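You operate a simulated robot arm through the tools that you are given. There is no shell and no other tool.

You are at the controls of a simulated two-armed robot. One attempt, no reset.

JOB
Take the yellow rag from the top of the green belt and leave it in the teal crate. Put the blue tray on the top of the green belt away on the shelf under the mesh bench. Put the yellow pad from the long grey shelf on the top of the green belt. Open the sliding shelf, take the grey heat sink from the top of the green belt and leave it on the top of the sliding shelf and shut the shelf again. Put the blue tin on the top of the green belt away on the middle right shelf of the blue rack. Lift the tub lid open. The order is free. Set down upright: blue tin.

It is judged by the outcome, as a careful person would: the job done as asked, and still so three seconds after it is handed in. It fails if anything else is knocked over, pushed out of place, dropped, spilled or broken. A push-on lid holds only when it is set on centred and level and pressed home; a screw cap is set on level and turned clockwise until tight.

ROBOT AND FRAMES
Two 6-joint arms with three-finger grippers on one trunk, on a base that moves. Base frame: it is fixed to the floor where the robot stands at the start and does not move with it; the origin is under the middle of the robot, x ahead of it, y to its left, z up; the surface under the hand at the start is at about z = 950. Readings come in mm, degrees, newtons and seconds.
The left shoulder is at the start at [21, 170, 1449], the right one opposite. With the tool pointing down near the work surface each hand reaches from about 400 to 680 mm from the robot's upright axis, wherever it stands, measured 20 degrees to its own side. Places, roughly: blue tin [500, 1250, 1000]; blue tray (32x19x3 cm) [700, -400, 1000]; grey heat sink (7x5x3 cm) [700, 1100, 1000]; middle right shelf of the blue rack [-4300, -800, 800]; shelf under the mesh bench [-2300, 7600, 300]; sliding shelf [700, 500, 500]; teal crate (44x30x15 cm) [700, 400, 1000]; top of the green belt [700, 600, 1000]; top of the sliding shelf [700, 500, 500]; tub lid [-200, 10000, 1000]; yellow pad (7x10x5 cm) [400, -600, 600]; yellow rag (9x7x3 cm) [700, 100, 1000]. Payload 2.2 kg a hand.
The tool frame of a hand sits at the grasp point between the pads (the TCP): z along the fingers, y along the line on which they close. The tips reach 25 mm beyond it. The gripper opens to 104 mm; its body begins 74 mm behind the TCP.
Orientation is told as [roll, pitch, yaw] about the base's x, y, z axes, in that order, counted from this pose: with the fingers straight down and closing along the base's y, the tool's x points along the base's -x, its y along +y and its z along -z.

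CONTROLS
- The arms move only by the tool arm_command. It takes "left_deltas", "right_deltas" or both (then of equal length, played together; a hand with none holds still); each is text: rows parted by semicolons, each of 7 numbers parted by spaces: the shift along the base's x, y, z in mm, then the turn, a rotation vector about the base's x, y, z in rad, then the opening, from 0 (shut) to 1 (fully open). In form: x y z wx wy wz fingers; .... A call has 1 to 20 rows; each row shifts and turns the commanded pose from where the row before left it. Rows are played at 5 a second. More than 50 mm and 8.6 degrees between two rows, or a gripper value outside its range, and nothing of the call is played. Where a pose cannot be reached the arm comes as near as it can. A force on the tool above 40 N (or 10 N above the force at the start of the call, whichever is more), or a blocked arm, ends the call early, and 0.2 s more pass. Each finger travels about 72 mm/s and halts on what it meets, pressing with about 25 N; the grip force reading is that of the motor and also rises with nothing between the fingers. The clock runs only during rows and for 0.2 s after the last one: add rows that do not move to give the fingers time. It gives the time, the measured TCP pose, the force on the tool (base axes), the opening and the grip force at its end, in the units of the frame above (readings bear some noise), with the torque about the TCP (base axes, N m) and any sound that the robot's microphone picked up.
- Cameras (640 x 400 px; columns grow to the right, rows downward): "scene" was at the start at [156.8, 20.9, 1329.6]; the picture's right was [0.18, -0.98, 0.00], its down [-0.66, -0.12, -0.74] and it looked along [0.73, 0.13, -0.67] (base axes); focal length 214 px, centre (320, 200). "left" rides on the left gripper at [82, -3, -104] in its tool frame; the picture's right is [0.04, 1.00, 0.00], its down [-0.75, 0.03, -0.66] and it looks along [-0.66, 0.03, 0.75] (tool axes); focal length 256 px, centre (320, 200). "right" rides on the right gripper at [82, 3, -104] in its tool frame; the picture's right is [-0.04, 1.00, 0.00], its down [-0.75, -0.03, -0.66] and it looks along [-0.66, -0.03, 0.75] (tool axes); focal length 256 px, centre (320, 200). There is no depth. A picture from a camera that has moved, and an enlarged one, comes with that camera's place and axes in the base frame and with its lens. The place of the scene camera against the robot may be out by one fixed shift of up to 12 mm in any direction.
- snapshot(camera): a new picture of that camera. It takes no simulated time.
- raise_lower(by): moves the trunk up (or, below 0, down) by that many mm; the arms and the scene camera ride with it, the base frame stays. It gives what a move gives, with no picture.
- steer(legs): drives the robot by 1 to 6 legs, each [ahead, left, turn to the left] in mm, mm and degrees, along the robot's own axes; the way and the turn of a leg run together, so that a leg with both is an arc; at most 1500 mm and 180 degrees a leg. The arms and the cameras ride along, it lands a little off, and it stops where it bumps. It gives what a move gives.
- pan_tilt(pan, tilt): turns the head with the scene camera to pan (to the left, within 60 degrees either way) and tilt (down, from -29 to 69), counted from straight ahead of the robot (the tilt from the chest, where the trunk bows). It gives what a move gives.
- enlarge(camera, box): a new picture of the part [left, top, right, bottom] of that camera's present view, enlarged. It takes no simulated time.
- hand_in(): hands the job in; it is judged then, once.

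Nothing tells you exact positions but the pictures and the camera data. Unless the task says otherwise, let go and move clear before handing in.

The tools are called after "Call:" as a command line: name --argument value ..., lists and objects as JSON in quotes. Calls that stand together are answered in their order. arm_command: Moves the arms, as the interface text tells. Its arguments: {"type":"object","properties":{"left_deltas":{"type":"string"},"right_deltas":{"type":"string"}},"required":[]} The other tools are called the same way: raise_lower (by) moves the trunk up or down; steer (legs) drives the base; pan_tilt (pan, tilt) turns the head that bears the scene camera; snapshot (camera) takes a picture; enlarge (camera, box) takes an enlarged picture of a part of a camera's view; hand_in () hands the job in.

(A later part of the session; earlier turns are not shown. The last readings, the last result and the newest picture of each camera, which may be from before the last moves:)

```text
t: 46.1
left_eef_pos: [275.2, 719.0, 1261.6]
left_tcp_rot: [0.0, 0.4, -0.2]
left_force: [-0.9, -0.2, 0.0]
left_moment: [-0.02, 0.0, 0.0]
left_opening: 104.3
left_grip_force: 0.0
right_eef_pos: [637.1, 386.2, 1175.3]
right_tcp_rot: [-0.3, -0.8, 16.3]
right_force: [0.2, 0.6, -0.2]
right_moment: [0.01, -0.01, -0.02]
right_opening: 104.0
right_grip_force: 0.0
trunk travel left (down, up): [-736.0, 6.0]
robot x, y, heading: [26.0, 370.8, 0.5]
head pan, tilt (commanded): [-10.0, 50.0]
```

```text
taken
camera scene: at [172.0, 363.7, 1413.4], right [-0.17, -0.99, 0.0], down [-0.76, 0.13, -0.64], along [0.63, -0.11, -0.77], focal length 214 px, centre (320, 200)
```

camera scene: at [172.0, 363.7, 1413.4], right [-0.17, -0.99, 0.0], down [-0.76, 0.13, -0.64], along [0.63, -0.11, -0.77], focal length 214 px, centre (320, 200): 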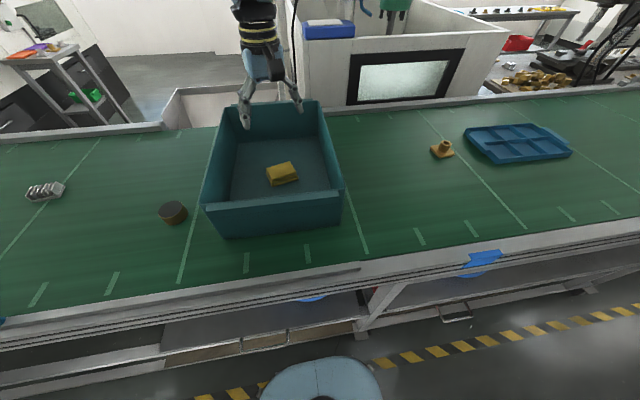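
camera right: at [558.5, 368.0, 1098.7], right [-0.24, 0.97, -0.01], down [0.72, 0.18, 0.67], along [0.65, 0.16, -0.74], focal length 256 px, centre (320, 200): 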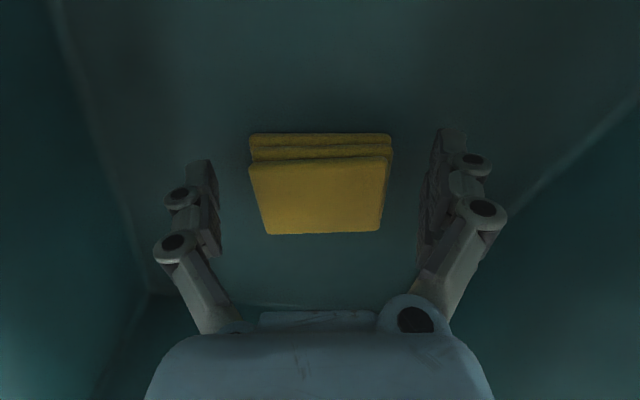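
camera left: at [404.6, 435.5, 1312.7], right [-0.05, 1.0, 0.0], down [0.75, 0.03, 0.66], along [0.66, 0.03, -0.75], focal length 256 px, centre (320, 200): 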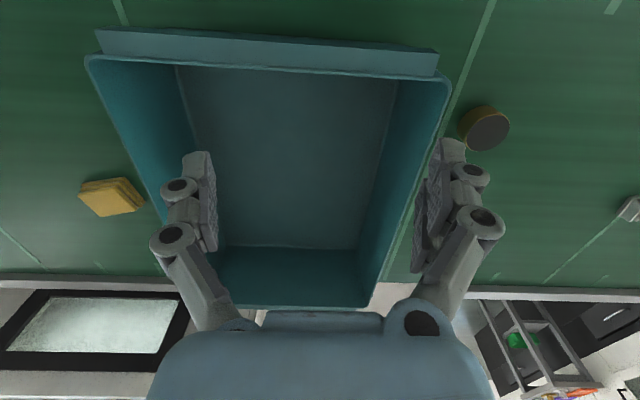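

The rag task is done. Now I back away from the belt and lower the trunk to see the drawer, the long shelf and the tin.

Call:
steer --legs '[[-650, 0, 0]]'

Call:
pan_tilt --pan 0 --tilt 25

Call:
snapshot --camera "scene"

```text
t: 49.8
left_eef_pos: [-379.8, 712.7, 1262.8]
left_tcp_rot: [0.0, 0.5, 0.5]
left_force: [0.0, -1.1, 0.9]
left_moment: [-0.01, -0.01, 0.0]
left_opening: 103.7
left_grip_force: 0.0
right_eef_pos: [-13.8, 383.1, 1175.3]
right_tcp_rot: [-0.3, -0.7, 16.9]
right_force: [-0.2, 0.3, -0.2]
right_moment: [0.01, 0.04, 0.0]
right_opening: 104.0
right_grip_force: 0.1
trunk travel left (down, up): [-736.0, 6.0]
robot x, y, heading: [-631.0, 363.9, 0.8]
head pan, tilt (commanded): [-10.0, 50.0]
```

```text
t: 50.7
left_eef_pos: [-378.4, 711.3, 1262.4]
left_tcp_rot: [0.0, 0.4, 0.5]
left_force: [0.0, 0.8, -0.5]
left_moment: [0.02, -0.01, 0.02]
left_opening: 103.9
left_grip_force: 0.0
right_eef_pos: [-13.8, 383.2, 1176.2]
right_tcp_rot: [-0.3, -0.8, 16.9]
right_force: [-0.4, -0.5, -0.5]
right_moment: [-0.04, 0.04, -0.01]
right_opening: 104.0
right_grip_force: 0.1
trunk travel left (down, up): [-736.0, 6.0]
robot x, y, heading: [-631.4, 360.4, 1.0]
head pan, tilt (commanded): [0.0, 25.0]
```

```text
taken
camera scene: at [-462.6, 369.8, 1450.9], right [0.02, -1.0, 0.0], down [-0.42, -0.01, -0.91], along [0.91, 0.02, -0.42], focal length 214 px, centre (320, 200)
```

scene: 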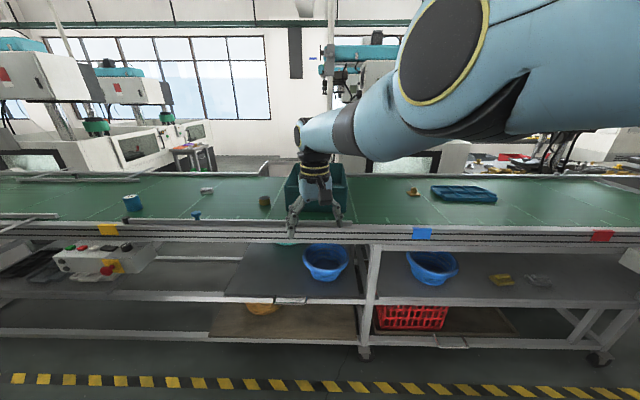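

Now it's clear: the sliding shelf is the dark plate with the blue bowl and the front handle, and the yellow pad lies on the shelf to the right. I lower the trunk to look closer.

Call:
enlarge --camera "scene" --box '[200, 220, 400, 345]'

Call:
enlarge --camera "scene" --box '[40, 160, 280, 310]'

Call:
enlarge --camera "scene" --box '[360, 170, 640, 345]'

```text
3.20 times, centred on (300, 282) of scene
camera zoom: at [-462.6, 369.8, 1450.9], right [0.02, -1.0, 0.0], down [-0.42, -0.01, -0.91], along [0.91, 0.02, -0.42], focal length 686 px, centre (384, -64)
```

zoom: 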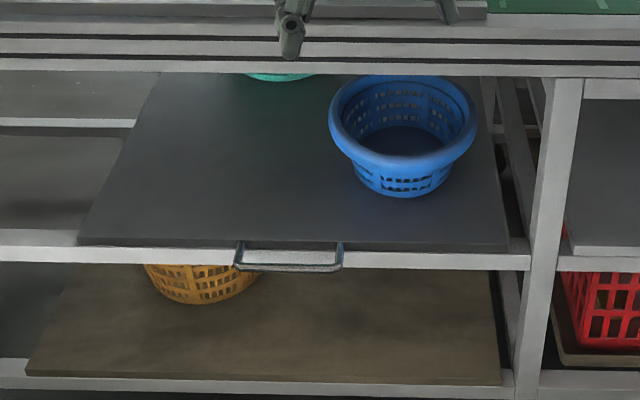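

```text
2.67 times, centred on (160, 235) of scene
camera zoom: at [-462.6, 369.8, 1450.9], right [0.02, -1.0, 0.0], down [-0.42, -0.01, -0.91], along [0.91, 0.02, -0.42], focal length 572 px, centre (747, 107)
```

zoom: 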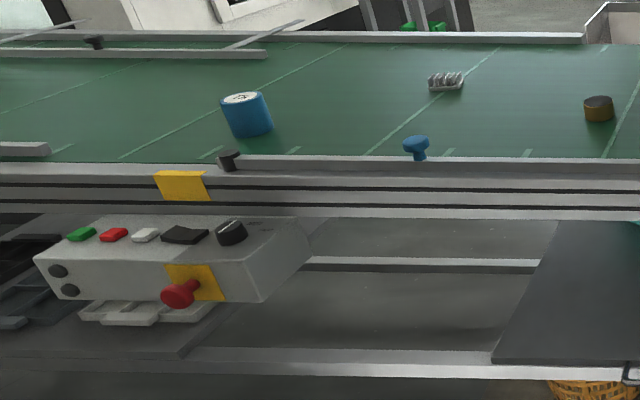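

```text
2.29 times, centred on (500, 258) of scene
camera zoom: at [-462.6, 369.8, 1450.9], right [0.02, -1.0, 0.0], down [-0.42, -0.01, -0.91], along [0.91, 0.02, -0.42], focal length 490 px, centre (-91, 69)
```

zoom: 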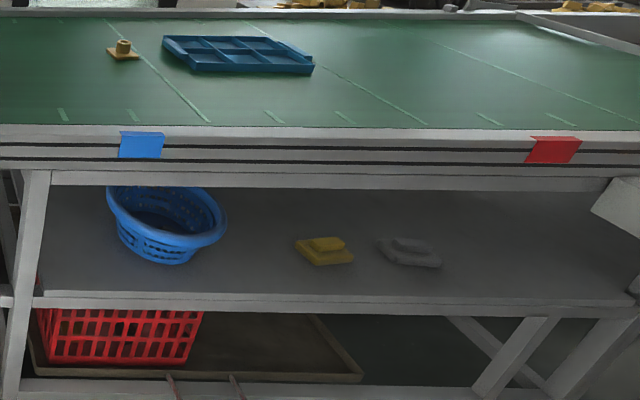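

I see the handle at about [292, 532, 529], in front of the plate's edge. I look at the left arm's posture, since it behaved strangely, and at the tin.

Call:
pan_tilt --pan 55 --tilt 20

Call:
snapshot --camera "scene"

Call:
pan_tilt --pan -55 --tilt 20

Call:
snapshot --camera "scene"

```text
t: 51.9
left_eef_pos: [-380.4, 712.5, 1262.9]
left_tcp_rot: [-0.1, 0.4, 0.6]
left_force: [-0.3, -0.1, -0.1]
left_moment: [0.0, 0.02, 0.03]
left_opening: 104.0
left_grip_force: 0.0
right_eef_pos: [-13.5, 383.0, 1176.4]
right_tcp_rot: [-0.3, -0.7, 16.9]
right_force: [0.0, 0.2, -0.3]
right_moment: [0.01, -0.02, 0.0]
right_opening: 103.9
right_grip_force: 0.1
trunk travel left (down, up): [-736.0, 6.0]
robot x, y, heading: [-629.3, 361.8, 0.9]
head pan, tilt (commanded): [55.0, 20.0]
```

```text
taken
camera scene: at [-502.9, 445.3, 1459.1], right [0.83, -0.56, 0.0], down [-0.19, -0.28, -0.94], along [0.52, 0.78, -0.34], focal length 214 px, centre (320, 200)
```

scene: 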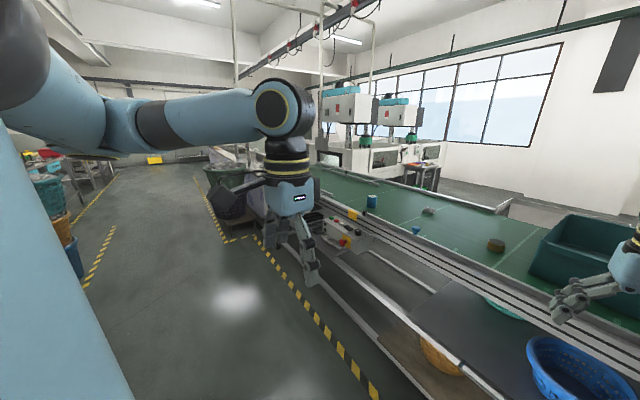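

```text
t: 53.8
left_eef_pos: [-380.4, 712.3, 1263.1]
left_tcp_rot: [-0.1, 0.3, 0.5]
left_force: [-0.3, 1.0, -0.5]
left_moment: [0.05, 0.0, -0.02]
left_opening: 104.1
left_grip_force: 0.0
right_eef_pos: [-13.0, 384.5, 1176.1]
right_tcp_rot: [-0.3, -0.9, 17.0]
right_force: [-0.4, 0.0, -1.1]
right_moment: [-0.02, -0.01, 0.0]
right_opening: 104.3
right_grip_force: 0.1
trunk travel left (down, up): [-736.0, 6.0]
robot x, y, heading: [-625.8, 360.8, 1.2]
head pan, tilt (commanded): [-55.0, 20.0]
```

```text
taken
camera scene: at [-500.0, 292.8, 1459.2], right [-0.81, -0.59, 0.0], down [-0.2, 0.28, -0.94], along [0.55, -0.76, -0.34], focal length 214 px, centre (320, 200)
```

scene: 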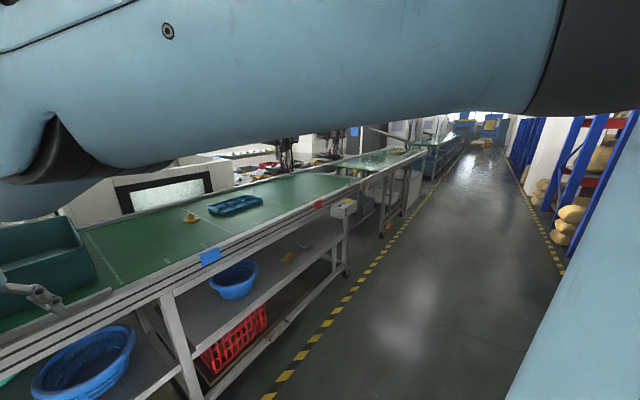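

The right arm is in a good posture, so I'll use it for the drawer. I drive left so the right hand lines up with the handle (y≈532), staying well back, and lower the trunk.

Call:
steer --legs '[[0, 330, -1]]'

Call:
raise_lower --by -560

Call:
pan_tilt --pan -15 --tilt 25

Call:
snapshot --camera "scene"

Call:
snapshot --camera "right"

```text
t: 55.9
left_eef_pos: [-373.8, 1030.9, 1262.7]
left_tcp_rot: [-0.1, 0.5, -0.9]
left_force: [-0.1, -0.7, 0.0]
left_moment: [-0.04, 0.0, 0.03]
left_opening: 104.0
left_grip_force: 0.1
right_eef_pos: [-15.6, 694.0, 1176.1]
right_tcp_rot: [-0.3, -0.8, 15.4]
right_force: [-0.5, -0.4, -0.7]
right_moment: [-0.02, 0.0, -0.03]
right_opening: 103.9
right_grip_force: 0.2
trunk travel left (down, up): [-736.0, 6.0]
robot x, y, heading: [-633.3, 685.8, -0.4]
head pan, tilt (commanded): [-55.0, 20.0]
```

```text
refused: -560 is not a number from -400 to 400
```

```text
t: 57.0
left_eef_pos: [-372.8, 1029.8, 1262.9]
left_tcp_rot: [-0.2, 0.5, -0.9]
left_force: [0.1, 0.4, -0.2]
left_moment: [-0.03, -0.02, 0.03]
left_opening: 104.1
left_grip_force: 0.1
right_eef_pos: [-15.2, 693.8, 1176.0]
right_tcp_rot: [-0.3, -0.9, 15.5]
right_force: [-0.8, 0.7, 0.2]
right_moment: [-0.04, -0.02, 0.02]
right_opening: 103.9
right_grip_force: 0.0
trunk travel left (down, up): [-736.0, 6.0]
robot x, y, heading: [-630.1, 683.8, -0.3]
head pan, tilt (commanded): [-15.0, 25.0]
```

```text
taken
camera scene: at [-468.6, 666.7, 1451.1], right [-0.26, -0.96, 0.0], down [-0.41, 0.11, -0.91], along [0.87, -0.24, -0.42], focal length 214 px, centre (320, 200)
```

scene: 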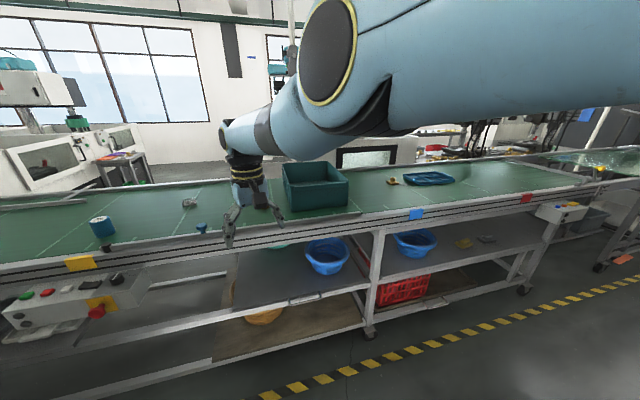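

```text
taken
camera right: at [-95.6, 675.0, 1279.1], right [-0.23, 0.97, -0.01], down [0.72, 0.17, 0.67], along [0.65, 0.15, -0.74], focal length 256 px, centre (320, 200)
```

right: 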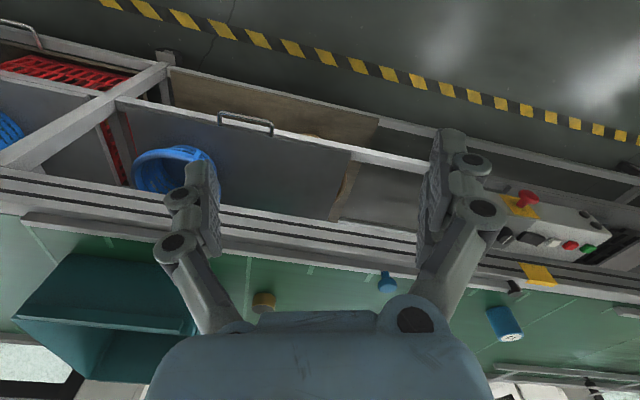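

The handle reads about [300, 531]. I lower the trunk in two steps, with both hands well in front of the frame.

Call:
raise_lower --by -400

Call:
raise_lower --by -150

Call:
snapshot --camera "right"

Call:
snapshot --camera "scene"

```text
t: 60.8
left_eef_pos: [-373.8, 1030.5, 846.5]
left_tcp_rot: [0.0, 4.3, -0.9]
left_force: [-0.4, 0.5, -0.3]
left_moment: [0.0, 0.02, 0.02]
left_opening: 104.1
left_grip_force: 0.1
right_eef_pos: [-25.0, 693.2, 727.6]
right_tcp_rot: [1.0, 3.6, 15.5]
right_force: [-0.1, 0.3, 0.4]
right_moment: [0.03, 0.01, -0.01]
right_opening: 103.6
right_grip_force: 0.0
trunk travel left (down, up): [-336.0, 406.0]
robot x, y, heading: [-635.3, 683.0, -0.3]
head pan, tilt (commanded): [-15.0, 25.0]
```

```text
t: 62.6
left_eef_pos: [-381.6, 1030.0, 668.4]
left_tcp_rot: [-0.3, 11.8, -0.9]
left_force: [-0.7, 0.0, -0.4]
left_moment: [0.0, -0.04, -0.01]
left_opening: 103.8
left_grip_force: 0.1
right_eef_pos: [-50.2, 694.3, 506.2]
right_tcp_rot: [2.9, 11.0, 15.8]
right_force: [0.2, -1.3, -1.2]
right_moment: [0.01, -0.03, 0.0]
right_opening: 104.3
right_grip_force: 0.0
trunk travel left (down, up): [-186.0, 556.0]
robot x, y, heading: [-631.6, 686.2, -0.1]
head pan, tilt (commanded): [-15.0, 25.0]
```

```text
taken
camera right: at [-106.6, 676.2, 624.2], right [-0.22, 0.97, 0.04], down [0.85, 0.17, 0.5], along [0.48, 0.15, -0.87], focal length 256 px, centre (320, 200)
```

right: 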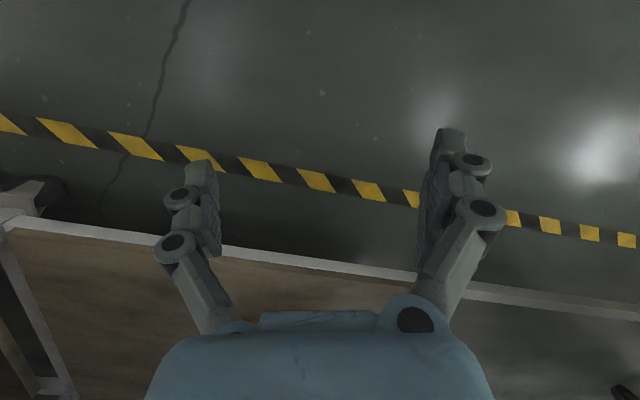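

```text
taken
camera scene: at [-451.4, 666.6, 890.0], right [-0.26, -0.96, 0.0], down [-0.41, 0.11, -0.91], along [0.87, -0.24, -0.42], focal length 214 px, centre (320, 200)
```

scene: 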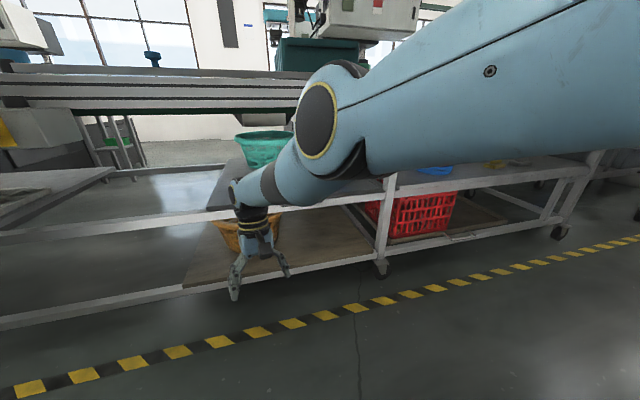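

The trunk bows as it goes low, so the hand is tilted 11°. I rotate the right hand to point forward (horizontal) so it can grip the handle bar with fingers above and below.

Call:
arm_command --right_deltas "0 0 10 0 0 -0.13 1; 0 0 10 0 0 -0.14 1; 0 -20 10 0 -0.147 0 1; 0 -20 0 0 -0.147 0 1; 0 -20 0 0 -0.147 0 1; 0 -20 0 0 -0.147 0 1; 0 -20 0 0 -0.147 0 1; 0 -20 0 0 -0.147 0 1; 0 0 0 0 -0.147 0 1; 0 0 0 0 -0.147 0 1; 0 0 0 0 -0.147 0 1; 0 0 0 0 -0.147 0 1; 0 0 0 0 -0.147 0 1; 0 0 0 0 -0.147 0 1; 0 0 0 0 0 0 1"

```text
t: 65.8
left_eef_pos: [-381.2, 1030.5, 667.6]
left_tcp_rot: [-0.2, 11.8, -0.9]
left_force: [0.5, 0.2, 0.8]
left_moment: [0.01, -0.02, 0.03]
left_opening: 104.1
left_grip_force: 0.1
right_eef_pos: [82.0, 634.7, 500.4]
right_tcp_rot: [-3.3, -83.8, 4.9]
right_force: [0.6, 1.0, -0.1]
right_moment: [-0.02, 0.03, 0.0]
right_opening: 104.0
right_grip_force: 0.0
right hand out of reach, approached as far as the arm can: row 1, 2, 3, 4, 5, 6, 7, 8, 9, 11, 12, 13, 14
trunk travel left (down, up): [-186.0, 556.0]
robot x, y, heading: [-631.0, 684.9, -0.1]
head pan, tilt (commanded): [-15.0, 25.0]
```

Pitch is now nearly horizontal. Next I roll the hand about its own axis so the fingers close vertically.

Call:
arm_command --right_deltas "0 0 0 0.14 0 0 1; 0 0 0 0.14 0 0 1; 0 0 0 0.14 0 0 1; 0 0 0 0.14 0 0 1; 0 0 0 0.14 0 0 1; 0 0 0 0.14 0 0 1; 0 0 0 0.14 0 0 1; 0 0 0 0.14 0 0 1; 0 0 0 0.14 0 0 1; 0 0 0 0.14 0 0 1; 0 0 0 0.14 0 0 1; 0 0 0 0 0 0 1"

Call:
snapshot --camera "right"

Call:
snapshot --camera "scene"

```text
t: 66.9
left_eef_pos: [-380.2, 1029.9, 668.4]
left_tcp_rot: [-0.2, 11.9, -1.0]
left_force: [-0.3, 0.4, 0.7]
left_moment: [0.02, 0.02, 0.01]
left_opening: 104.3
left_grip_force: 0.2
right_eef_pos: [74.8, 567.6, 546.4]
right_tcp_rot: [79.1, -69.0, -79.4]
right_force: [-0.6, 0.0, -0.9]
right_moment: [-0.01, -0.01, 0.0]
right_opening: 104.0
right_grip_force: 0.0
right hand out of reach, approached as far as the arm can: row 1, 2, 3, 4, 5
trunk travel left (down, up): [-186.0, 556.0]
robot x, y, heading: [-626.8, 682.9, -0.6]
head pan, tilt (commanded): [-15.0, 25.0]
stopped in row 5 (right hand): the arm was blocked; the commanded pose is now the measured one
```

```text
taken
camera right: at [-34.0, 598.7, 477.6], right [0.02, 0.92, 0.39], down [-0.61, -0.3, 0.74], along [0.8, -0.25, 0.55], focal length 256 px, centre (320, 200)
```

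right: 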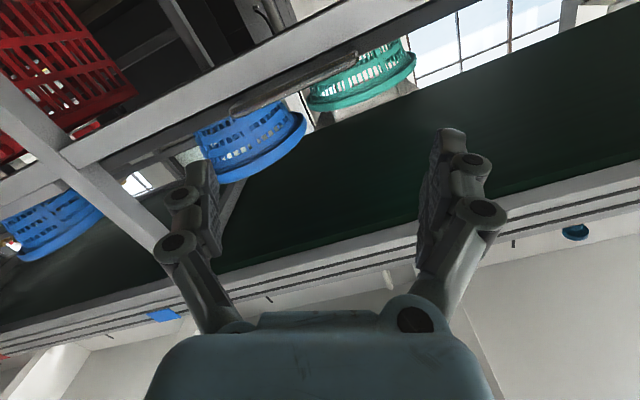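

```text
taken
camera scene: at [-451.1, 666.1, 889.7], right [-0.26, -0.96, 0.0], down [-0.41, 0.11, -0.91], along [0.87, -0.24, -0.42], focal length 214 px, centre (320, 200)
```

scene: 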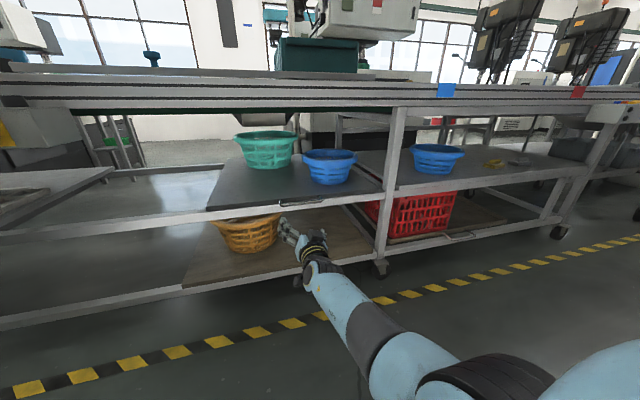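

The arm swung to an elbow-low posture and was stopped; the hand points forward now with 23° of roll. I check that nothing was touched and continue in small steps.

Call:
arm_command --right_deltas "0 0 0 0.1 0 0 1; 0 0 0 0.1 0 0 1; 0 0 0 0.1 0 0 1; 0 0 0 0 0 0 1"

Call:
pan_tilt --pan -35 --tilt 45

Call:
snapshot --camera "scene"

```text
t: 68.1
left_eef_pos: [-380.2, 1030.1, 668.6]
left_tcp_rot: [-0.2, 11.8, -1.0]
left_force: [-0.4, 0.4, 0.2]
left_moment: [0.0, -0.01, 0.02]
left_opening: 103.9
left_grip_force: 0.0
right_eef_pos: [69.0, 538.6, 581.9]
right_tcp_rot: [85.4, -58.8, -86.8]
right_force: [0.7, 1.0, 0.5]
right_moment: [0.04, 0.0, 0.02]
right_opening: 104.0
right_grip_force: 0.1
right hand out of reach, approached as far as the arm can: row 1, 2, 3
trunk travel left (down, up): [-186.0, 556.0]
robot x, y, heading: [-629.6, 687.3, -0.4]
head pan, tilt (commanded): [-15.0, 25.0]
stopped in row 4 (right hand): the arm was blocked; the commanded pose is now the measured one
```

```text
t: 68.9
left_eef_pos: [-381.4, 1029.8, 669.2]
left_tcp_rot: [-0.2, 11.9, -1.0]
left_force: [-0.7, -0.5, -0.2]
left_moment: [0.01, -0.02, -0.02]
left_opening: 104.1
left_grip_force: 0.0
right_eef_pos: [69.3, 540.9, 583.6]
right_tcp_rot: [85.2, -58.7, -86.7]
right_force: [-0.2, -0.7, 0.9]
right_moment: [-0.06, 0.02, 0.05]
right_opening: 104.0
right_grip_force: 0.1
trunk travel left (down, up): [-186.0, 556.0]
robot x, y, heading: [-630.4, 683.3, -0.3]
head pan, tilt (commanded): [-35.0, 45.0]
```

```text
taken
camera scene: at [-473.8, 643.3, 859.2], right [-0.58, -0.82, 0.0], down [-0.58, 0.41, -0.71], along [0.58, -0.41, -0.71], focal length 214 px, centre (320, 200)
```

scene: 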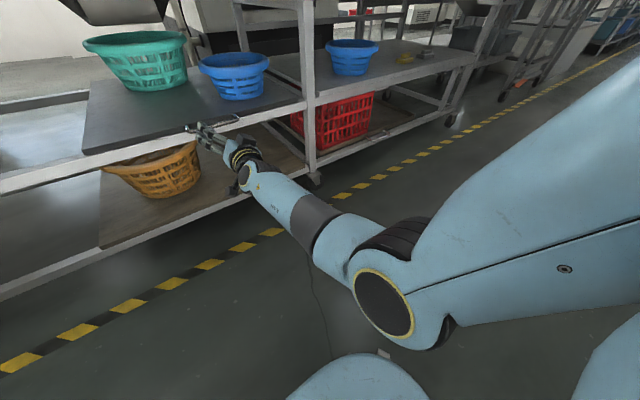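

The roll in this direction seems to run into a wrist limit. I try rolling the other way.

Call:
arm_command --right_deltas "0 0 0 -0.14 0 0 1; 0 0 0 -0.14 0 0 1; 0 0 0 -0.14 0 0 1; 0 0 0 -0.14 0 0 1; 0 0 0 -0.14 0 0 1; 0 0 0 -0.14 0 0 1; 0 0 0 -0.14 0 0 1; 0 0 0 0 0 0 1"

Call:
snapshot --camera "right"

```text
t: 70.7
left_eef_pos: [-379.7, 1030.3, 668.1]
left_tcp_rot: [-0.2, 11.9, -1.0]
left_force: [0.3, -1.1, 0.1]
left_moment: [-0.03, 0.01, 0.01]
left_opening: 104.4
left_grip_force: 0.1
right_eef_pos: [67.5, 537.1, 582.3]
right_tcp_rot: [-88.2, -64.6, 85.6]
right_force: [-0.6, 0.4, 0.6]
right_moment: [0.0, 0.02, -0.01]
right_opening: 103.9
right_grip_force: 0.0
trunk travel left (down, up): [-186.0, 556.0]
robot x, y, heading: [-634.4, 686.5, -0.1]
head pan, tilt (commanded): [-35.0, 45.0]
```

```text
taken
camera right: at [-37.1, 509.5, 508.4], right [0.04, 0.92, -0.39], down [-0.63, 0.33, 0.7], along [0.77, 0.22, 0.59], focal length 256 px, centre (320, 200)
```

right: 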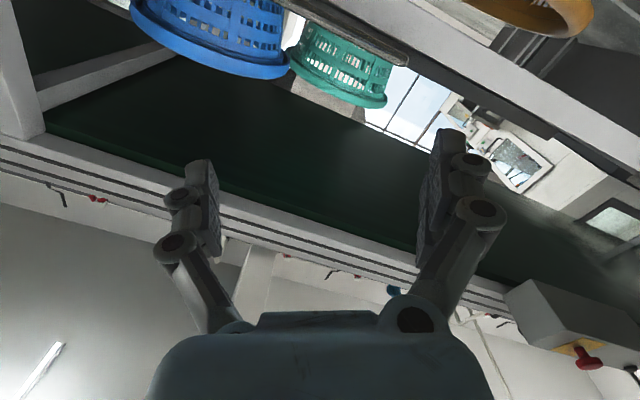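

That direction works without complaint. I continue the roll to −90°.

Call:
arm_command --right_deltas "0 0 0 -0.14 0 0 1; 0 0 0 -0.14 0 0 1; 0 0 0 -0.14 0 0 1; 0 0 0 -0.14 0 0 1; 0 0 0 -0.14 0 0 1; 0 0 0 -0.14 0 0 1; 0 0 0 -0.14 0 0 1; 0 0 0 -0.14 0 0 1; 0 0 0 -0.05 0 0 1; 0 0 0 0 0 0 1"

Call:
snapshot --camera "right"

```text
t: 72.9
left_eef_pos: [-381.3, 1030.4, 667.9]
left_tcp_rot: [-0.2, 12.0, -1.0]
left_force: [-0.2, -0.2, -0.6]
left_moment: [-0.04, 0.01, -0.01]
left_opening: 104.1
left_grip_force: 0.1
right_eef_pos: [68.2, 541.8, 584.3]
right_tcp_rot: [-91.8, 1.9, 87.8]
right_force: [-0.3, 0.0, -0.2]
right_moment: [-0.01, 0.02, 0.02]
right_opening: 104.0
right_grip_force: 0.0
trunk travel left (down, up): [-186.0, 556.0]
robot x, y, heading: [-631.1, 681.4, -0.2]
head pan, tilt (commanded): [-35.0, 45.0]
```

```text
taken
camera right: at [-37.4, 464.1, 580.4], right [0.03, 0.01, -1.0], down [-0.63, 0.78, -0.01], along [0.78, 0.63, 0.03], focal length 256 px, centre (320, 200)
```

right: 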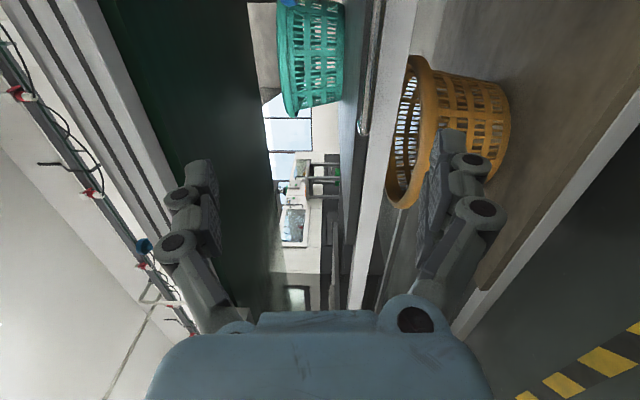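

The hand is horizontal with fingers closing vertically, and the handle loop is visible. I zoom in to measure its height.

Call:
enlarge --camera "right" --box '[300, 0, 460, 100]'

Call:
enlarge --camera "right" --box '[300, 60, 460, 160]'

```text
4.00 times, centred on (380, 50) of right
camera zoom: at [-37.4, 464.1, 580.4], right [0.03, 0.01, -1.0], down [-0.63, 0.78, -0.01], along [0.78, 0.63, 0.03], focal length 1024 px, centre (80, 800)
```

zoom: 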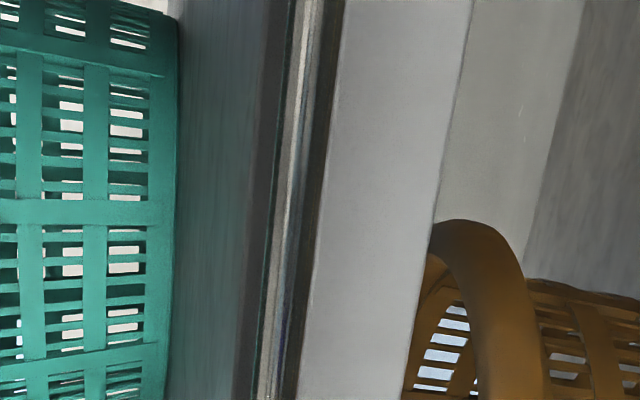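

```text
4.00 times, centred on (380, 110) of right
camera zoom: at [-37.4, 464.1, 580.4], right [0.03, 0.01, -1.0], down [-0.63, 0.78, -0.01], along [0.78, 0.63, 0.03], focal length 1024 px, centre (80, 560)
```

zoom: 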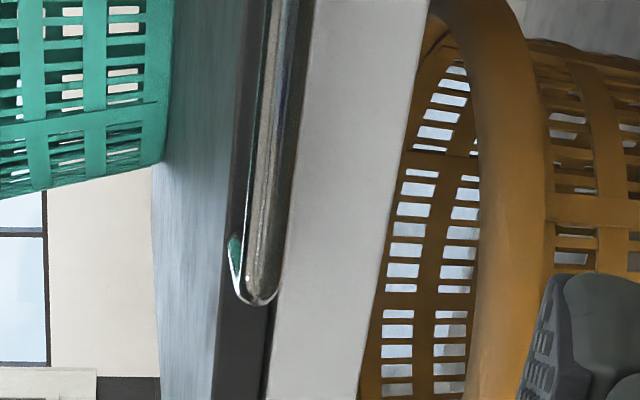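

The bar is at about z=530, x≈295, spanning y 455–615. I lower the hand to that height, then drive forward with the base.

Call:
arm_command --right_deltas "0 -5 -18 0 0 0 1; 0 -5 -18 0 0 0 1; 0 0 -18 0 0 0 1; 0 0 0 0 0 0 1"

Call:
steer --legs '[[140, 0, 0]]'

Call:
snapshot --camera "right"

Call:
snapshot --camera "scene"

```text
t: 73.9
left_eef_pos: [-380.2, 1029.5, 668.9]
left_tcp_rot: [-0.1, 11.9, -1.0]
left_force: [-0.1, 0.7, -0.6]
left_moment: [-0.01, 0.01, 0.01]
left_opening: 103.9
left_grip_force: 0.1
right_eef_pos: [74.8, 541.8, 555.5]
right_tcp_rot: [-91.1, 1.7, 86.9]
right_force: [0.4, -0.3, -0.1]
right_moment: [-0.02, 0.0, 0.03]
right_opening: 104.0
right_grip_force: 0.0
right hand out of reach, approached as far as the arm can: row 1, 2, 3
trunk travel left (down, up): [-186.0, 556.0]
robot x, y, heading: [-631.4, 682.3, -0.4]
head pan, tilt (commanded): [-35.0, 45.0]
```

```text
t: 75.3
left_eef_pos: [-239.9, 1027.7, 668.4]
left_tcp_rot: [-0.2, 11.9, -1.0]
left_force: [-0.5, 0.2, -0.7]
left_moment: [0.01, -0.02, 0.02]
left_opening: 104.0
left_grip_force: 0.0
right_eef_pos: [213.2, 537.9, 555.3]
right_tcp_rot: [-91.0, 1.8, 86.8]
right_force: [0.6, 0.8, -0.8]
right_moment: [-0.02, -0.01, 0.02]
right_opening: 104.0
right_grip_force: 0.0
trunk travel left (down, up): [-186.0, 556.0]
robot x, y, heading: [-490.9, 684.8, -0.3]
head pan, tilt (commanded): [-35.0, 45.0]
```

```text
taken
camera right: at [106.5, 462.0, 552.4], right [0.02, 0.01, -1.0], down [-0.61, 0.79, -0.01], along [0.79, 0.61, 0.02], focal length 256 px, centre (320, 200)
```

right: 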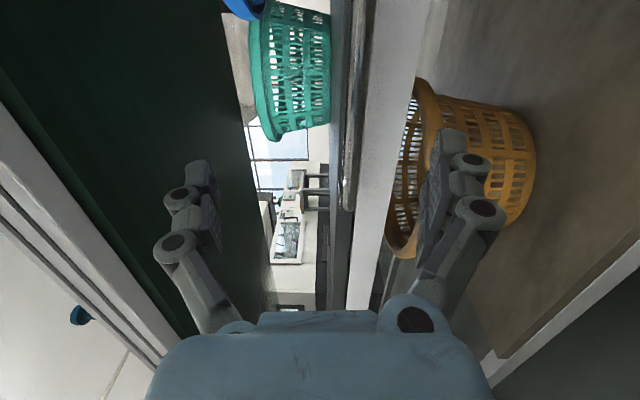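

```text
taken
camera scene: at [-333.8, 642.1, 859.1], right [-0.58, -0.81, 0.0], down [-0.58, 0.41, -0.71], along [0.58, -0.41, -0.71], focal length 214 px, centre (320, 200)
```

scene: 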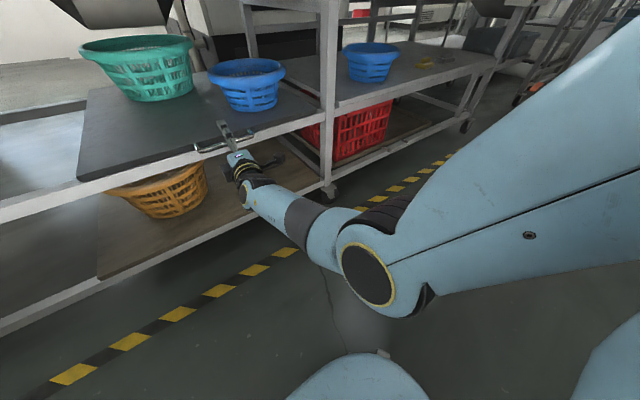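

The arm can't go lower on its own, so I lower the trunk a touch (its bow adds some).

Call:
raise_lower --by -17

Call:
snapshot --camera "right"

```text
t: 75.9
left_eef_pos: [-240.8, 1028.5, 648.4]
left_tcp_rot: [-0.3, 12.8, -1.2]
left_force: [-0.3, -0.1, 0.7]
left_moment: [-0.02, -0.01, 0.02]
left_opening: 104.0
left_grip_force: 0.1
right_eef_pos: [213.2, 537.1, 538.4]
right_tcp_rot: [-91.0, 1.8, 86.8]
right_force: [-0.5, 1.1, 0.1]
right_moment: [-0.01, 0.03, 0.0]
right_opening: 104.0
right_grip_force: 0.2
trunk travel left (down, up): [-169.0, 573.0]
robot x, y, heading: [-490.0, 683.8, -0.2]
head pan, tilt (commanded): [-35.0, 45.0]
```

```text
taken
camera right: at [106.3, 462.0, 536.0], right [0.02, 0.01, -1.0], down [-0.61, 0.79, -0.01], along [0.79, 0.61, 0.02], focal length 256 px, centre (320, 200)
```

right: 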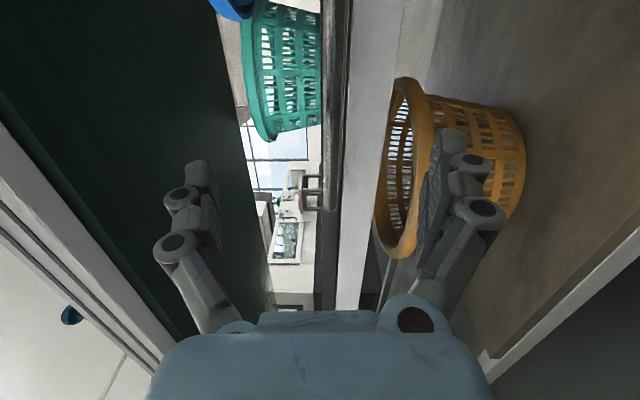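

Bar height reads 529–530. I lower 8 mm more and drive ahead 60 mm, then check.

Call:
raise_lower --by -8

Call:
steer --legs '[[55, 0, 0]]'

Call:
snapshot --camera "right"

Call:
snapshot --camera "scene"

```text
t: 76.5
left_eef_pos: [-239.4, 1028.5, 639.9]
left_tcp_rot: [-0.3, 12.9, -1.2]
left_force: [-0.4, 0.0, -0.5]
left_moment: [-0.01, 0.0, -0.01]
left_opening: 103.8
left_grip_force: 0.1
right_eef_pos: [214.1, 537.8, 529.3]
right_tcp_rot: [-91.0, 1.6, 86.7]
right_force: [-0.2, 0.2, 0.4]
right_moment: [0.0, 0.0, -0.04]
right_opening: 104.0
right_grip_force: 0.1
trunk travel left (down, up): [-161.0, 581.0]
robot x, y, heading: [-492.2, 684.7, -0.4]
head pan, tilt (commanded): [-35.0, 45.0]
```

```text
t: 77.4
left_eef_pos: [-183.9, 1027.4, 639.7]
left_tcp_rot: [-0.4, 13.0, -1.2]
left_force: [-0.3, -0.7, 0.0]
left_moment: [0.04, 0.01, 0.0]
left_opening: 104.1
left_grip_force: 0.1
right_eef_pos: [268.6, 537.3, 529.6]
right_tcp_rot: [-91.0, 1.7, 86.8]
right_force: [0.4, -0.7, -0.1]
right_moment: [0.0, 0.04, -0.01]
right_opening: 104.0
right_grip_force: 0.1
trunk travel left (down, up): [-161.0, 581.0]
robot x, y, heading: [-435.6, 685.0, -0.4]
head pan, tilt (commanded): [-35.0, 45.0]
```

```text
taken
camera right: at [161.7, 461.7, 527.5], right [0.02, 0.01, -1.0], down [-0.61, 0.79, 0.0], along [0.79, 0.61, 0.02], focal length 256 px, centre (320, 200)
```

right: 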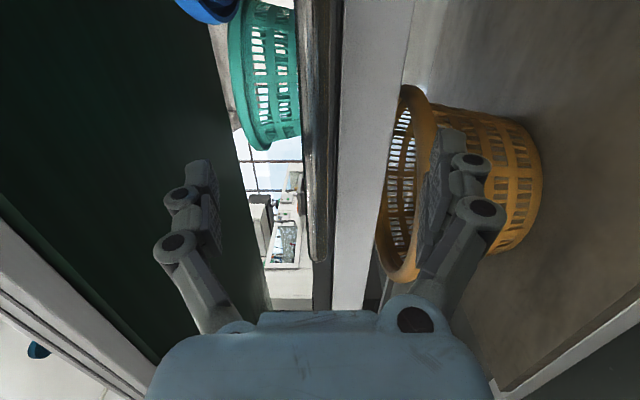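

```text
taken
camera scene: at [-276.6, 641.7, 833.4], right [-0.58, -0.81, 0.0], down [-0.58, 0.41, -0.71], along [0.58, -0.41, -0.71], focal length 214 px, centre (320, 200)
```

scene: 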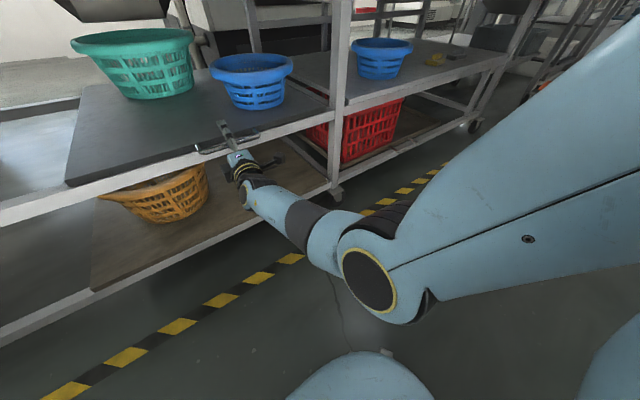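

The bar end triangulates to about [285, 610, 532]; I need about 15 mm more. I creep ahead and close on the bar.

Call:
steer --legs '[[14, 0, 0]]'

Call:
arm_command --right_deltas "0 0 0 0 0 0 0.6; 0 0 0 0 0 0 0.3; 0 0 0 0 0 0 0; 0 0 0 0 0 0 0; 0 0 0 0 0 0 0; 0 0 0 0 0 0 0"

Call:
snapshot --camera "right"

Call:
enlarge --camera "scene" --box '[140, 80, 340, 205]'

```text
t: 78.2
left_eef_pos: [-168.9, 1026.9, 640.1]
left_tcp_rot: [-0.3, 13.0, -1.2]
left_force: [0.6, -0.1, -0.3]
left_moment: [0.0, 0.03, -0.01]
left_opening: 104.0
left_grip_force: 0.1
right_eef_pos: [284.0, 538.7, 530.4]
right_tcp_rot: [-91.1, 1.7, 86.8]
right_force: [0.1, -0.7, 0.2]
right_moment: [0.01, 0.0, 0.0]
right_opening: 104.3
right_grip_force: 0.0
trunk travel left (down, up): [-161.0, 581.0]
robot x, y, heading: [-424.2, 685.8, -0.3]
head pan, tilt (commanded): [-35.0, 45.0]
```

```text
t: 79.6
left_eef_pos: [-170.5, 1027.8, 640.9]
left_tcp_rot: [-0.3, 13.0, -1.2]
left_force: [-0.3, -0.6, -0.3]
left_moment: [-0.02, 0.0, -0.02]
left_opening: 103.5
left_grip_force: 0.0
right_eef_pos: [282.6, 538.0, 531.4]
right_tcp_rot: [-91.1, 1.7, 86.9]
right_force: [5.6, -1.1, 7.2]
right_moment: [0.52, 0.04, 0.11]
right_opening: 5.9
right_grip_force: 30.0
trunk travel left (down, up): [-161.0, 581.0]
robot x, y, heading: [-421.6, 684.0, -0.5]
head pan, tilt (commanded): [-35.0, 45.0]
```

```text
taken
camera right: at [176.3, 461.7, 528.8], right [0.02, 0.01, -1.0], down [-0.61, 0.79, -0.01], along [0.79, 0.61, 0.02], focal length 256 px, centre (320, 200)
```

right: 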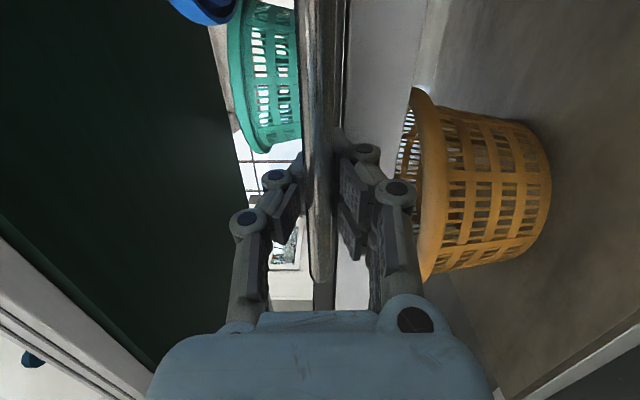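

```text
3.20 times, centred on (240, 142) of scene
camera zoom: at [-262.7, 641.6, 833.6], right [-0.58, -0.81, 0.0], down [-0.58, 0.41, -0.71], along [0.58, -0.41, -0.71], focal length 686 px, centre (576, 384)
```

zoom: 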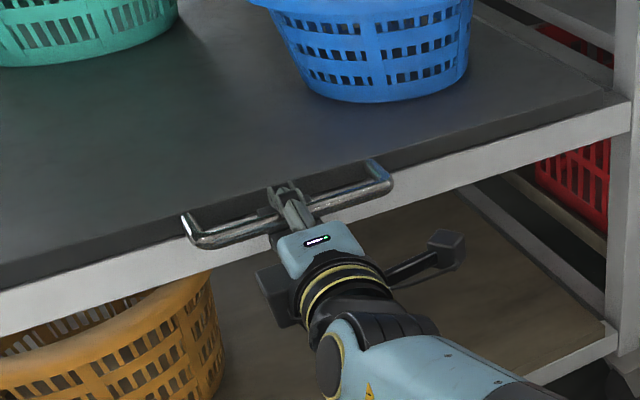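

The bar is gripped. I pull by driving slowly backward, first 80 mm to check it follows.

Call:
steer --legs '[[-80, 0, 0]]'

Call:
snapshot --camera "right"

Call:
snapshot --camera "scene"

```text
t: 80.6
left_eef_pos: [-248.2, 1028.1, 640.6]
left_tcp_rot: [-0.3, 12.9, -1.3]
left_force: [-1.4, 0.2, -0.1]
left_moment: [0.01, -0.05, -0.01]
left_opening: 104.3
left_grip_force: 0.0
right_eef_pos: [203.0, 536.6, 531.6]
right_tcp_rot: [-91.2, 1.8, 86.7]
right_force: [-2.4, 1.3, 13.3]
right_moment: [0.57, 0.08, 0.39]
right_opening: 6.2
right_grip_force: 29.0
trunk travel left (down, up): [-161.0, 581.0]
robot x, y, heading: [-502.0, 683.1, -0.7]
head pan, tilt (commanded): [-35.0, 45.0]
```

```text
taken
camera right: at [96.0, 461.8, 529.0], right [0.02, 0.01, -1.0], down [-0.61, 0.79, -0.01], along [0.79, 0.61, 0.02], focal length 256 px, centre (320, 200)
```

right: 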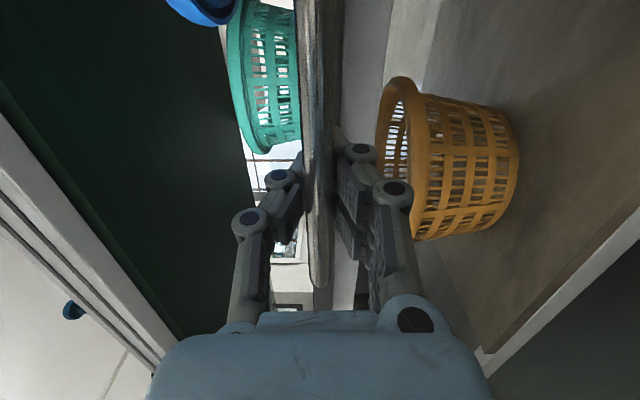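

```text
taken
camera scene: at [-342.8, 642.2, 833.7], right [-0.58, -0.81, 0.0], down [-0.58, 0.41, -0.71], along [0.58, -0.41, -0.71], focal length 214 px, centre (320, 200)
```

scene: 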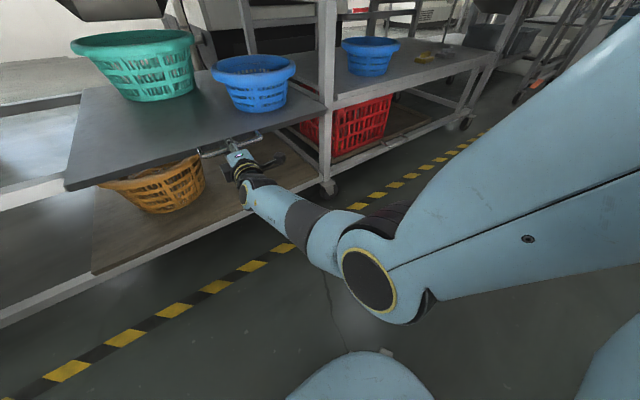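

The shelf slides out with the hand. I pull another 150 mm.

Call:
steer --legs '[[-150, 0, 0]]'

Call:
snapshot --camera "scene"

```text
t: 82.0
left_eef_pos: [-396.2, 1028.2, 639.8]
left_tcp_rot: [-0.3, 13.0, -1.7]
left_force: [1.0, -0.8, 0.1]
left_moment: [-0.01, 0.02, -0.01]
left_opening: 104.1
left_grip_force: 0.1
right_eef_pos: [54.7, 536.4, 532.6]
right_tcp_rot: [-91.2, 1.6, 86.4]
right_force: [-0.6, 14.8, 10.5]
right_moment: [0.58, 0.09, -0.15]
right_opening: 5.9
right_grip_force: 28.2
trunk travel left (down, up): [-161.0, 581.0]
robot x, y, heading: [-647.7, 684.9, -1.0]
head pan, tilt (commanded): [-35.0, 45.0]
```

```text
taken
camera scene: at [-490.9, 643.6, 833.7], right [-0.58, -0.81, 0.0], down [-0.57, 0.41, -0.71], along [0.57, -0.41, -0.71], focal length 214 px, centre (320, 200)
```

scene: 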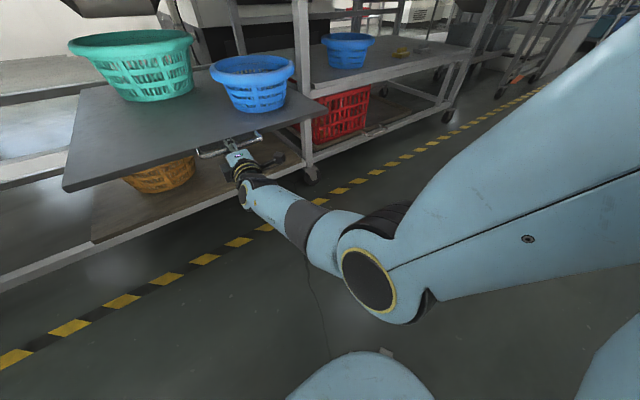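

The shelf is open about 230 mm, enough room on its front. I release the handle and back away.

Call:
arm_command --right_deltas "0 0 0 0 0 0 0.4; 0 0 0 0 0 0 1; 0 0 0 0 0 0 1; 0 0 0 0 0 0 1; 0 0 0 0 0 0 1; 0 0 0 0 0 0 1"

Call:
steer --legs '[[-200, 0, 1]]'

Call:
snapshot --camera "scene"

Call:
snapshot --camera "right"

```text
t: 83.4
left_eef_pos: [-393.9, 1028.9, 640.8]
left_tcp_rot: [-0.3, 12.9, -1.6]
left_force: [-1.0, -0.1, 0.3]
left_moment: [-0.01, -0.02, -0.01]
left_opening: 103.8
left_grip_force: 0.0
right_eef_pos: [55.7, 536.0, 530.5]
right_tcp_rot: [-91.3, 1.7, 86.4]
right_force: [0.2, -0.7, -0.4]
right_moment: [0.01, 0.01, 0.0]
right_opening: 103.8
right_grip_force: 0.0
trunk travel left (down, up): [-161.0, 581.0]
robot x, y, heading: [-646.1, 685.0, -0.8]
head pan, tilt (commanded): [-35.0, 45.0]
```

```text
t: 85.0
left_eef_pos: [-600.4, 1033.4, 640.4]
left_tcp_rot: [-0.3, 12.9, -0.7]
left_force: [-0.3, 0.1, 0.4]
left_moment: [-0.03, -0.04, 0.01]
left_opening: 103.9
left_grip_force: 0.1
right_eef_pos: [-143.7, 548.1, 532.0]
right_tcp_rot: [-91.3, 1.7, 87.2]
right_force: [0.7, 0.0, 0.3]
right_moment: [-0.01, 0.0, 0.01]
right_opening: 104.1
right_grip_force: 0.1
trunk travel left (down, up): [-161.0, 581.0]
robot x, y, heading: [-850.1, 685.5, 0.2]
head pan, tilt (commanded): [-35.0, 45.0]
```

```text
taken
camera scene: at [-690.8, 646.6, 833.4], right [-0.57, -0.82, 0.0], down [-0.58, 0.41, -0.71], along [0.58, -0.41, -0.71], focal length 214 px, centre (320, 200)
```

scene: 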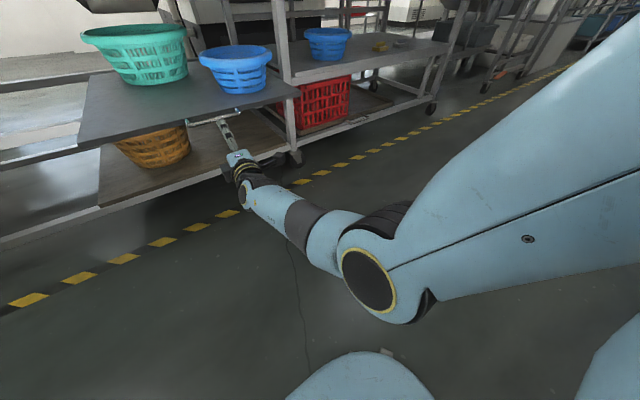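

```text
taken
camera right: at [-250.8, 470.5, 528.5], right [0.02, 0.01, -1.0], down [-0.62, 0.78, -0.01], along [0.78, 0.62, 0.02], focal length 256 px, centre (320, 200)
```

right: 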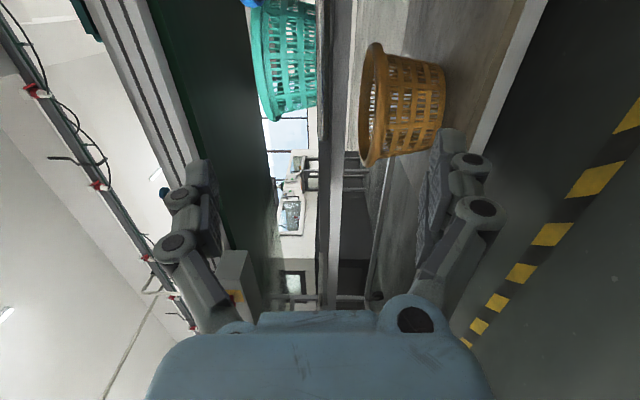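

The shelf stays open and the hand is free. I raise the trunk, turn the right hand back to point down, and then go for the heat sink.

Call:
raise_lower --by 400

Call:
arm_command --right_deltas "0 0 0 0.14 0 0 1; 0 0 0 0.14 0 0 1; 0 0 0 0.14 0 0 1; 0 0 0 0.14 0 0 1; 0 0 0 0.14 0 0 1; 0 0 0 0.14 0 0 1; 0 0 0 0.14 0 0 1; 0 0 0 0.14 0 0 1; 0 0 0 0.14 0 0 1; 0 0 0 0.14 0 0 1; 0 0 0 0.14 0 0 1; 0 0 0 0 0 0 1"

```text
t: 88.8
left_eef_pos: [-600.2, 1031.9, 1040.9]
left_tcp_rot: [-0.4, 13.0, -0.7]
left_force: [-0.1, -0.8, 0.0]
left_moment: [-0.01, 0.03, -0.01]
left_opening: 104.1
left_grip_force: 0.0
right_eef_pos: [-144.1, 548.0, 931.5]
right_tcp_rot: [-91.1, 1.7, 87.0]
right_force: [0.2, -0.5, 0.0]
right_moment: [-0.02, -0.02, 0.02]
right_opening: 103.9
right_grip_force: 0.0
trunk travel left (down, up): [-561.0, 181.0]
robot x, y, heading: [-849.5, 689.4, 0.1]
head pan, tilt (commanded): [-35.0, 45.0]
```

```text
t: 91.4
left_eef_pos: [-598.9, 1032.6, 1040.8]
left_tcp_rot: [-0.4, 12.9, -0.8]
left_force: [0.3, 0.3, -0.5]
left_moment: [-0.01, 0.01, 0.0]
left_opening: 104.1
left_grip_force: 0.0
right_eef_pos: [-144.2, 546.9, 932.1]
right_tcp_rot: [-48.1, -85.4, 47.1]
right_force: [-0.2, 1.2, 0.1]
right_moment: [-0.02, -0.01, 0.01]
right_opening: 104.0
right_grip_force: 0.0
trunk travel left (down, up): [-561.0, 181.0]
robot x, y, heading: [-851.2, 688.2, 0.2]
head pan, tilt (commanded): [-35.0, 45.0]
```

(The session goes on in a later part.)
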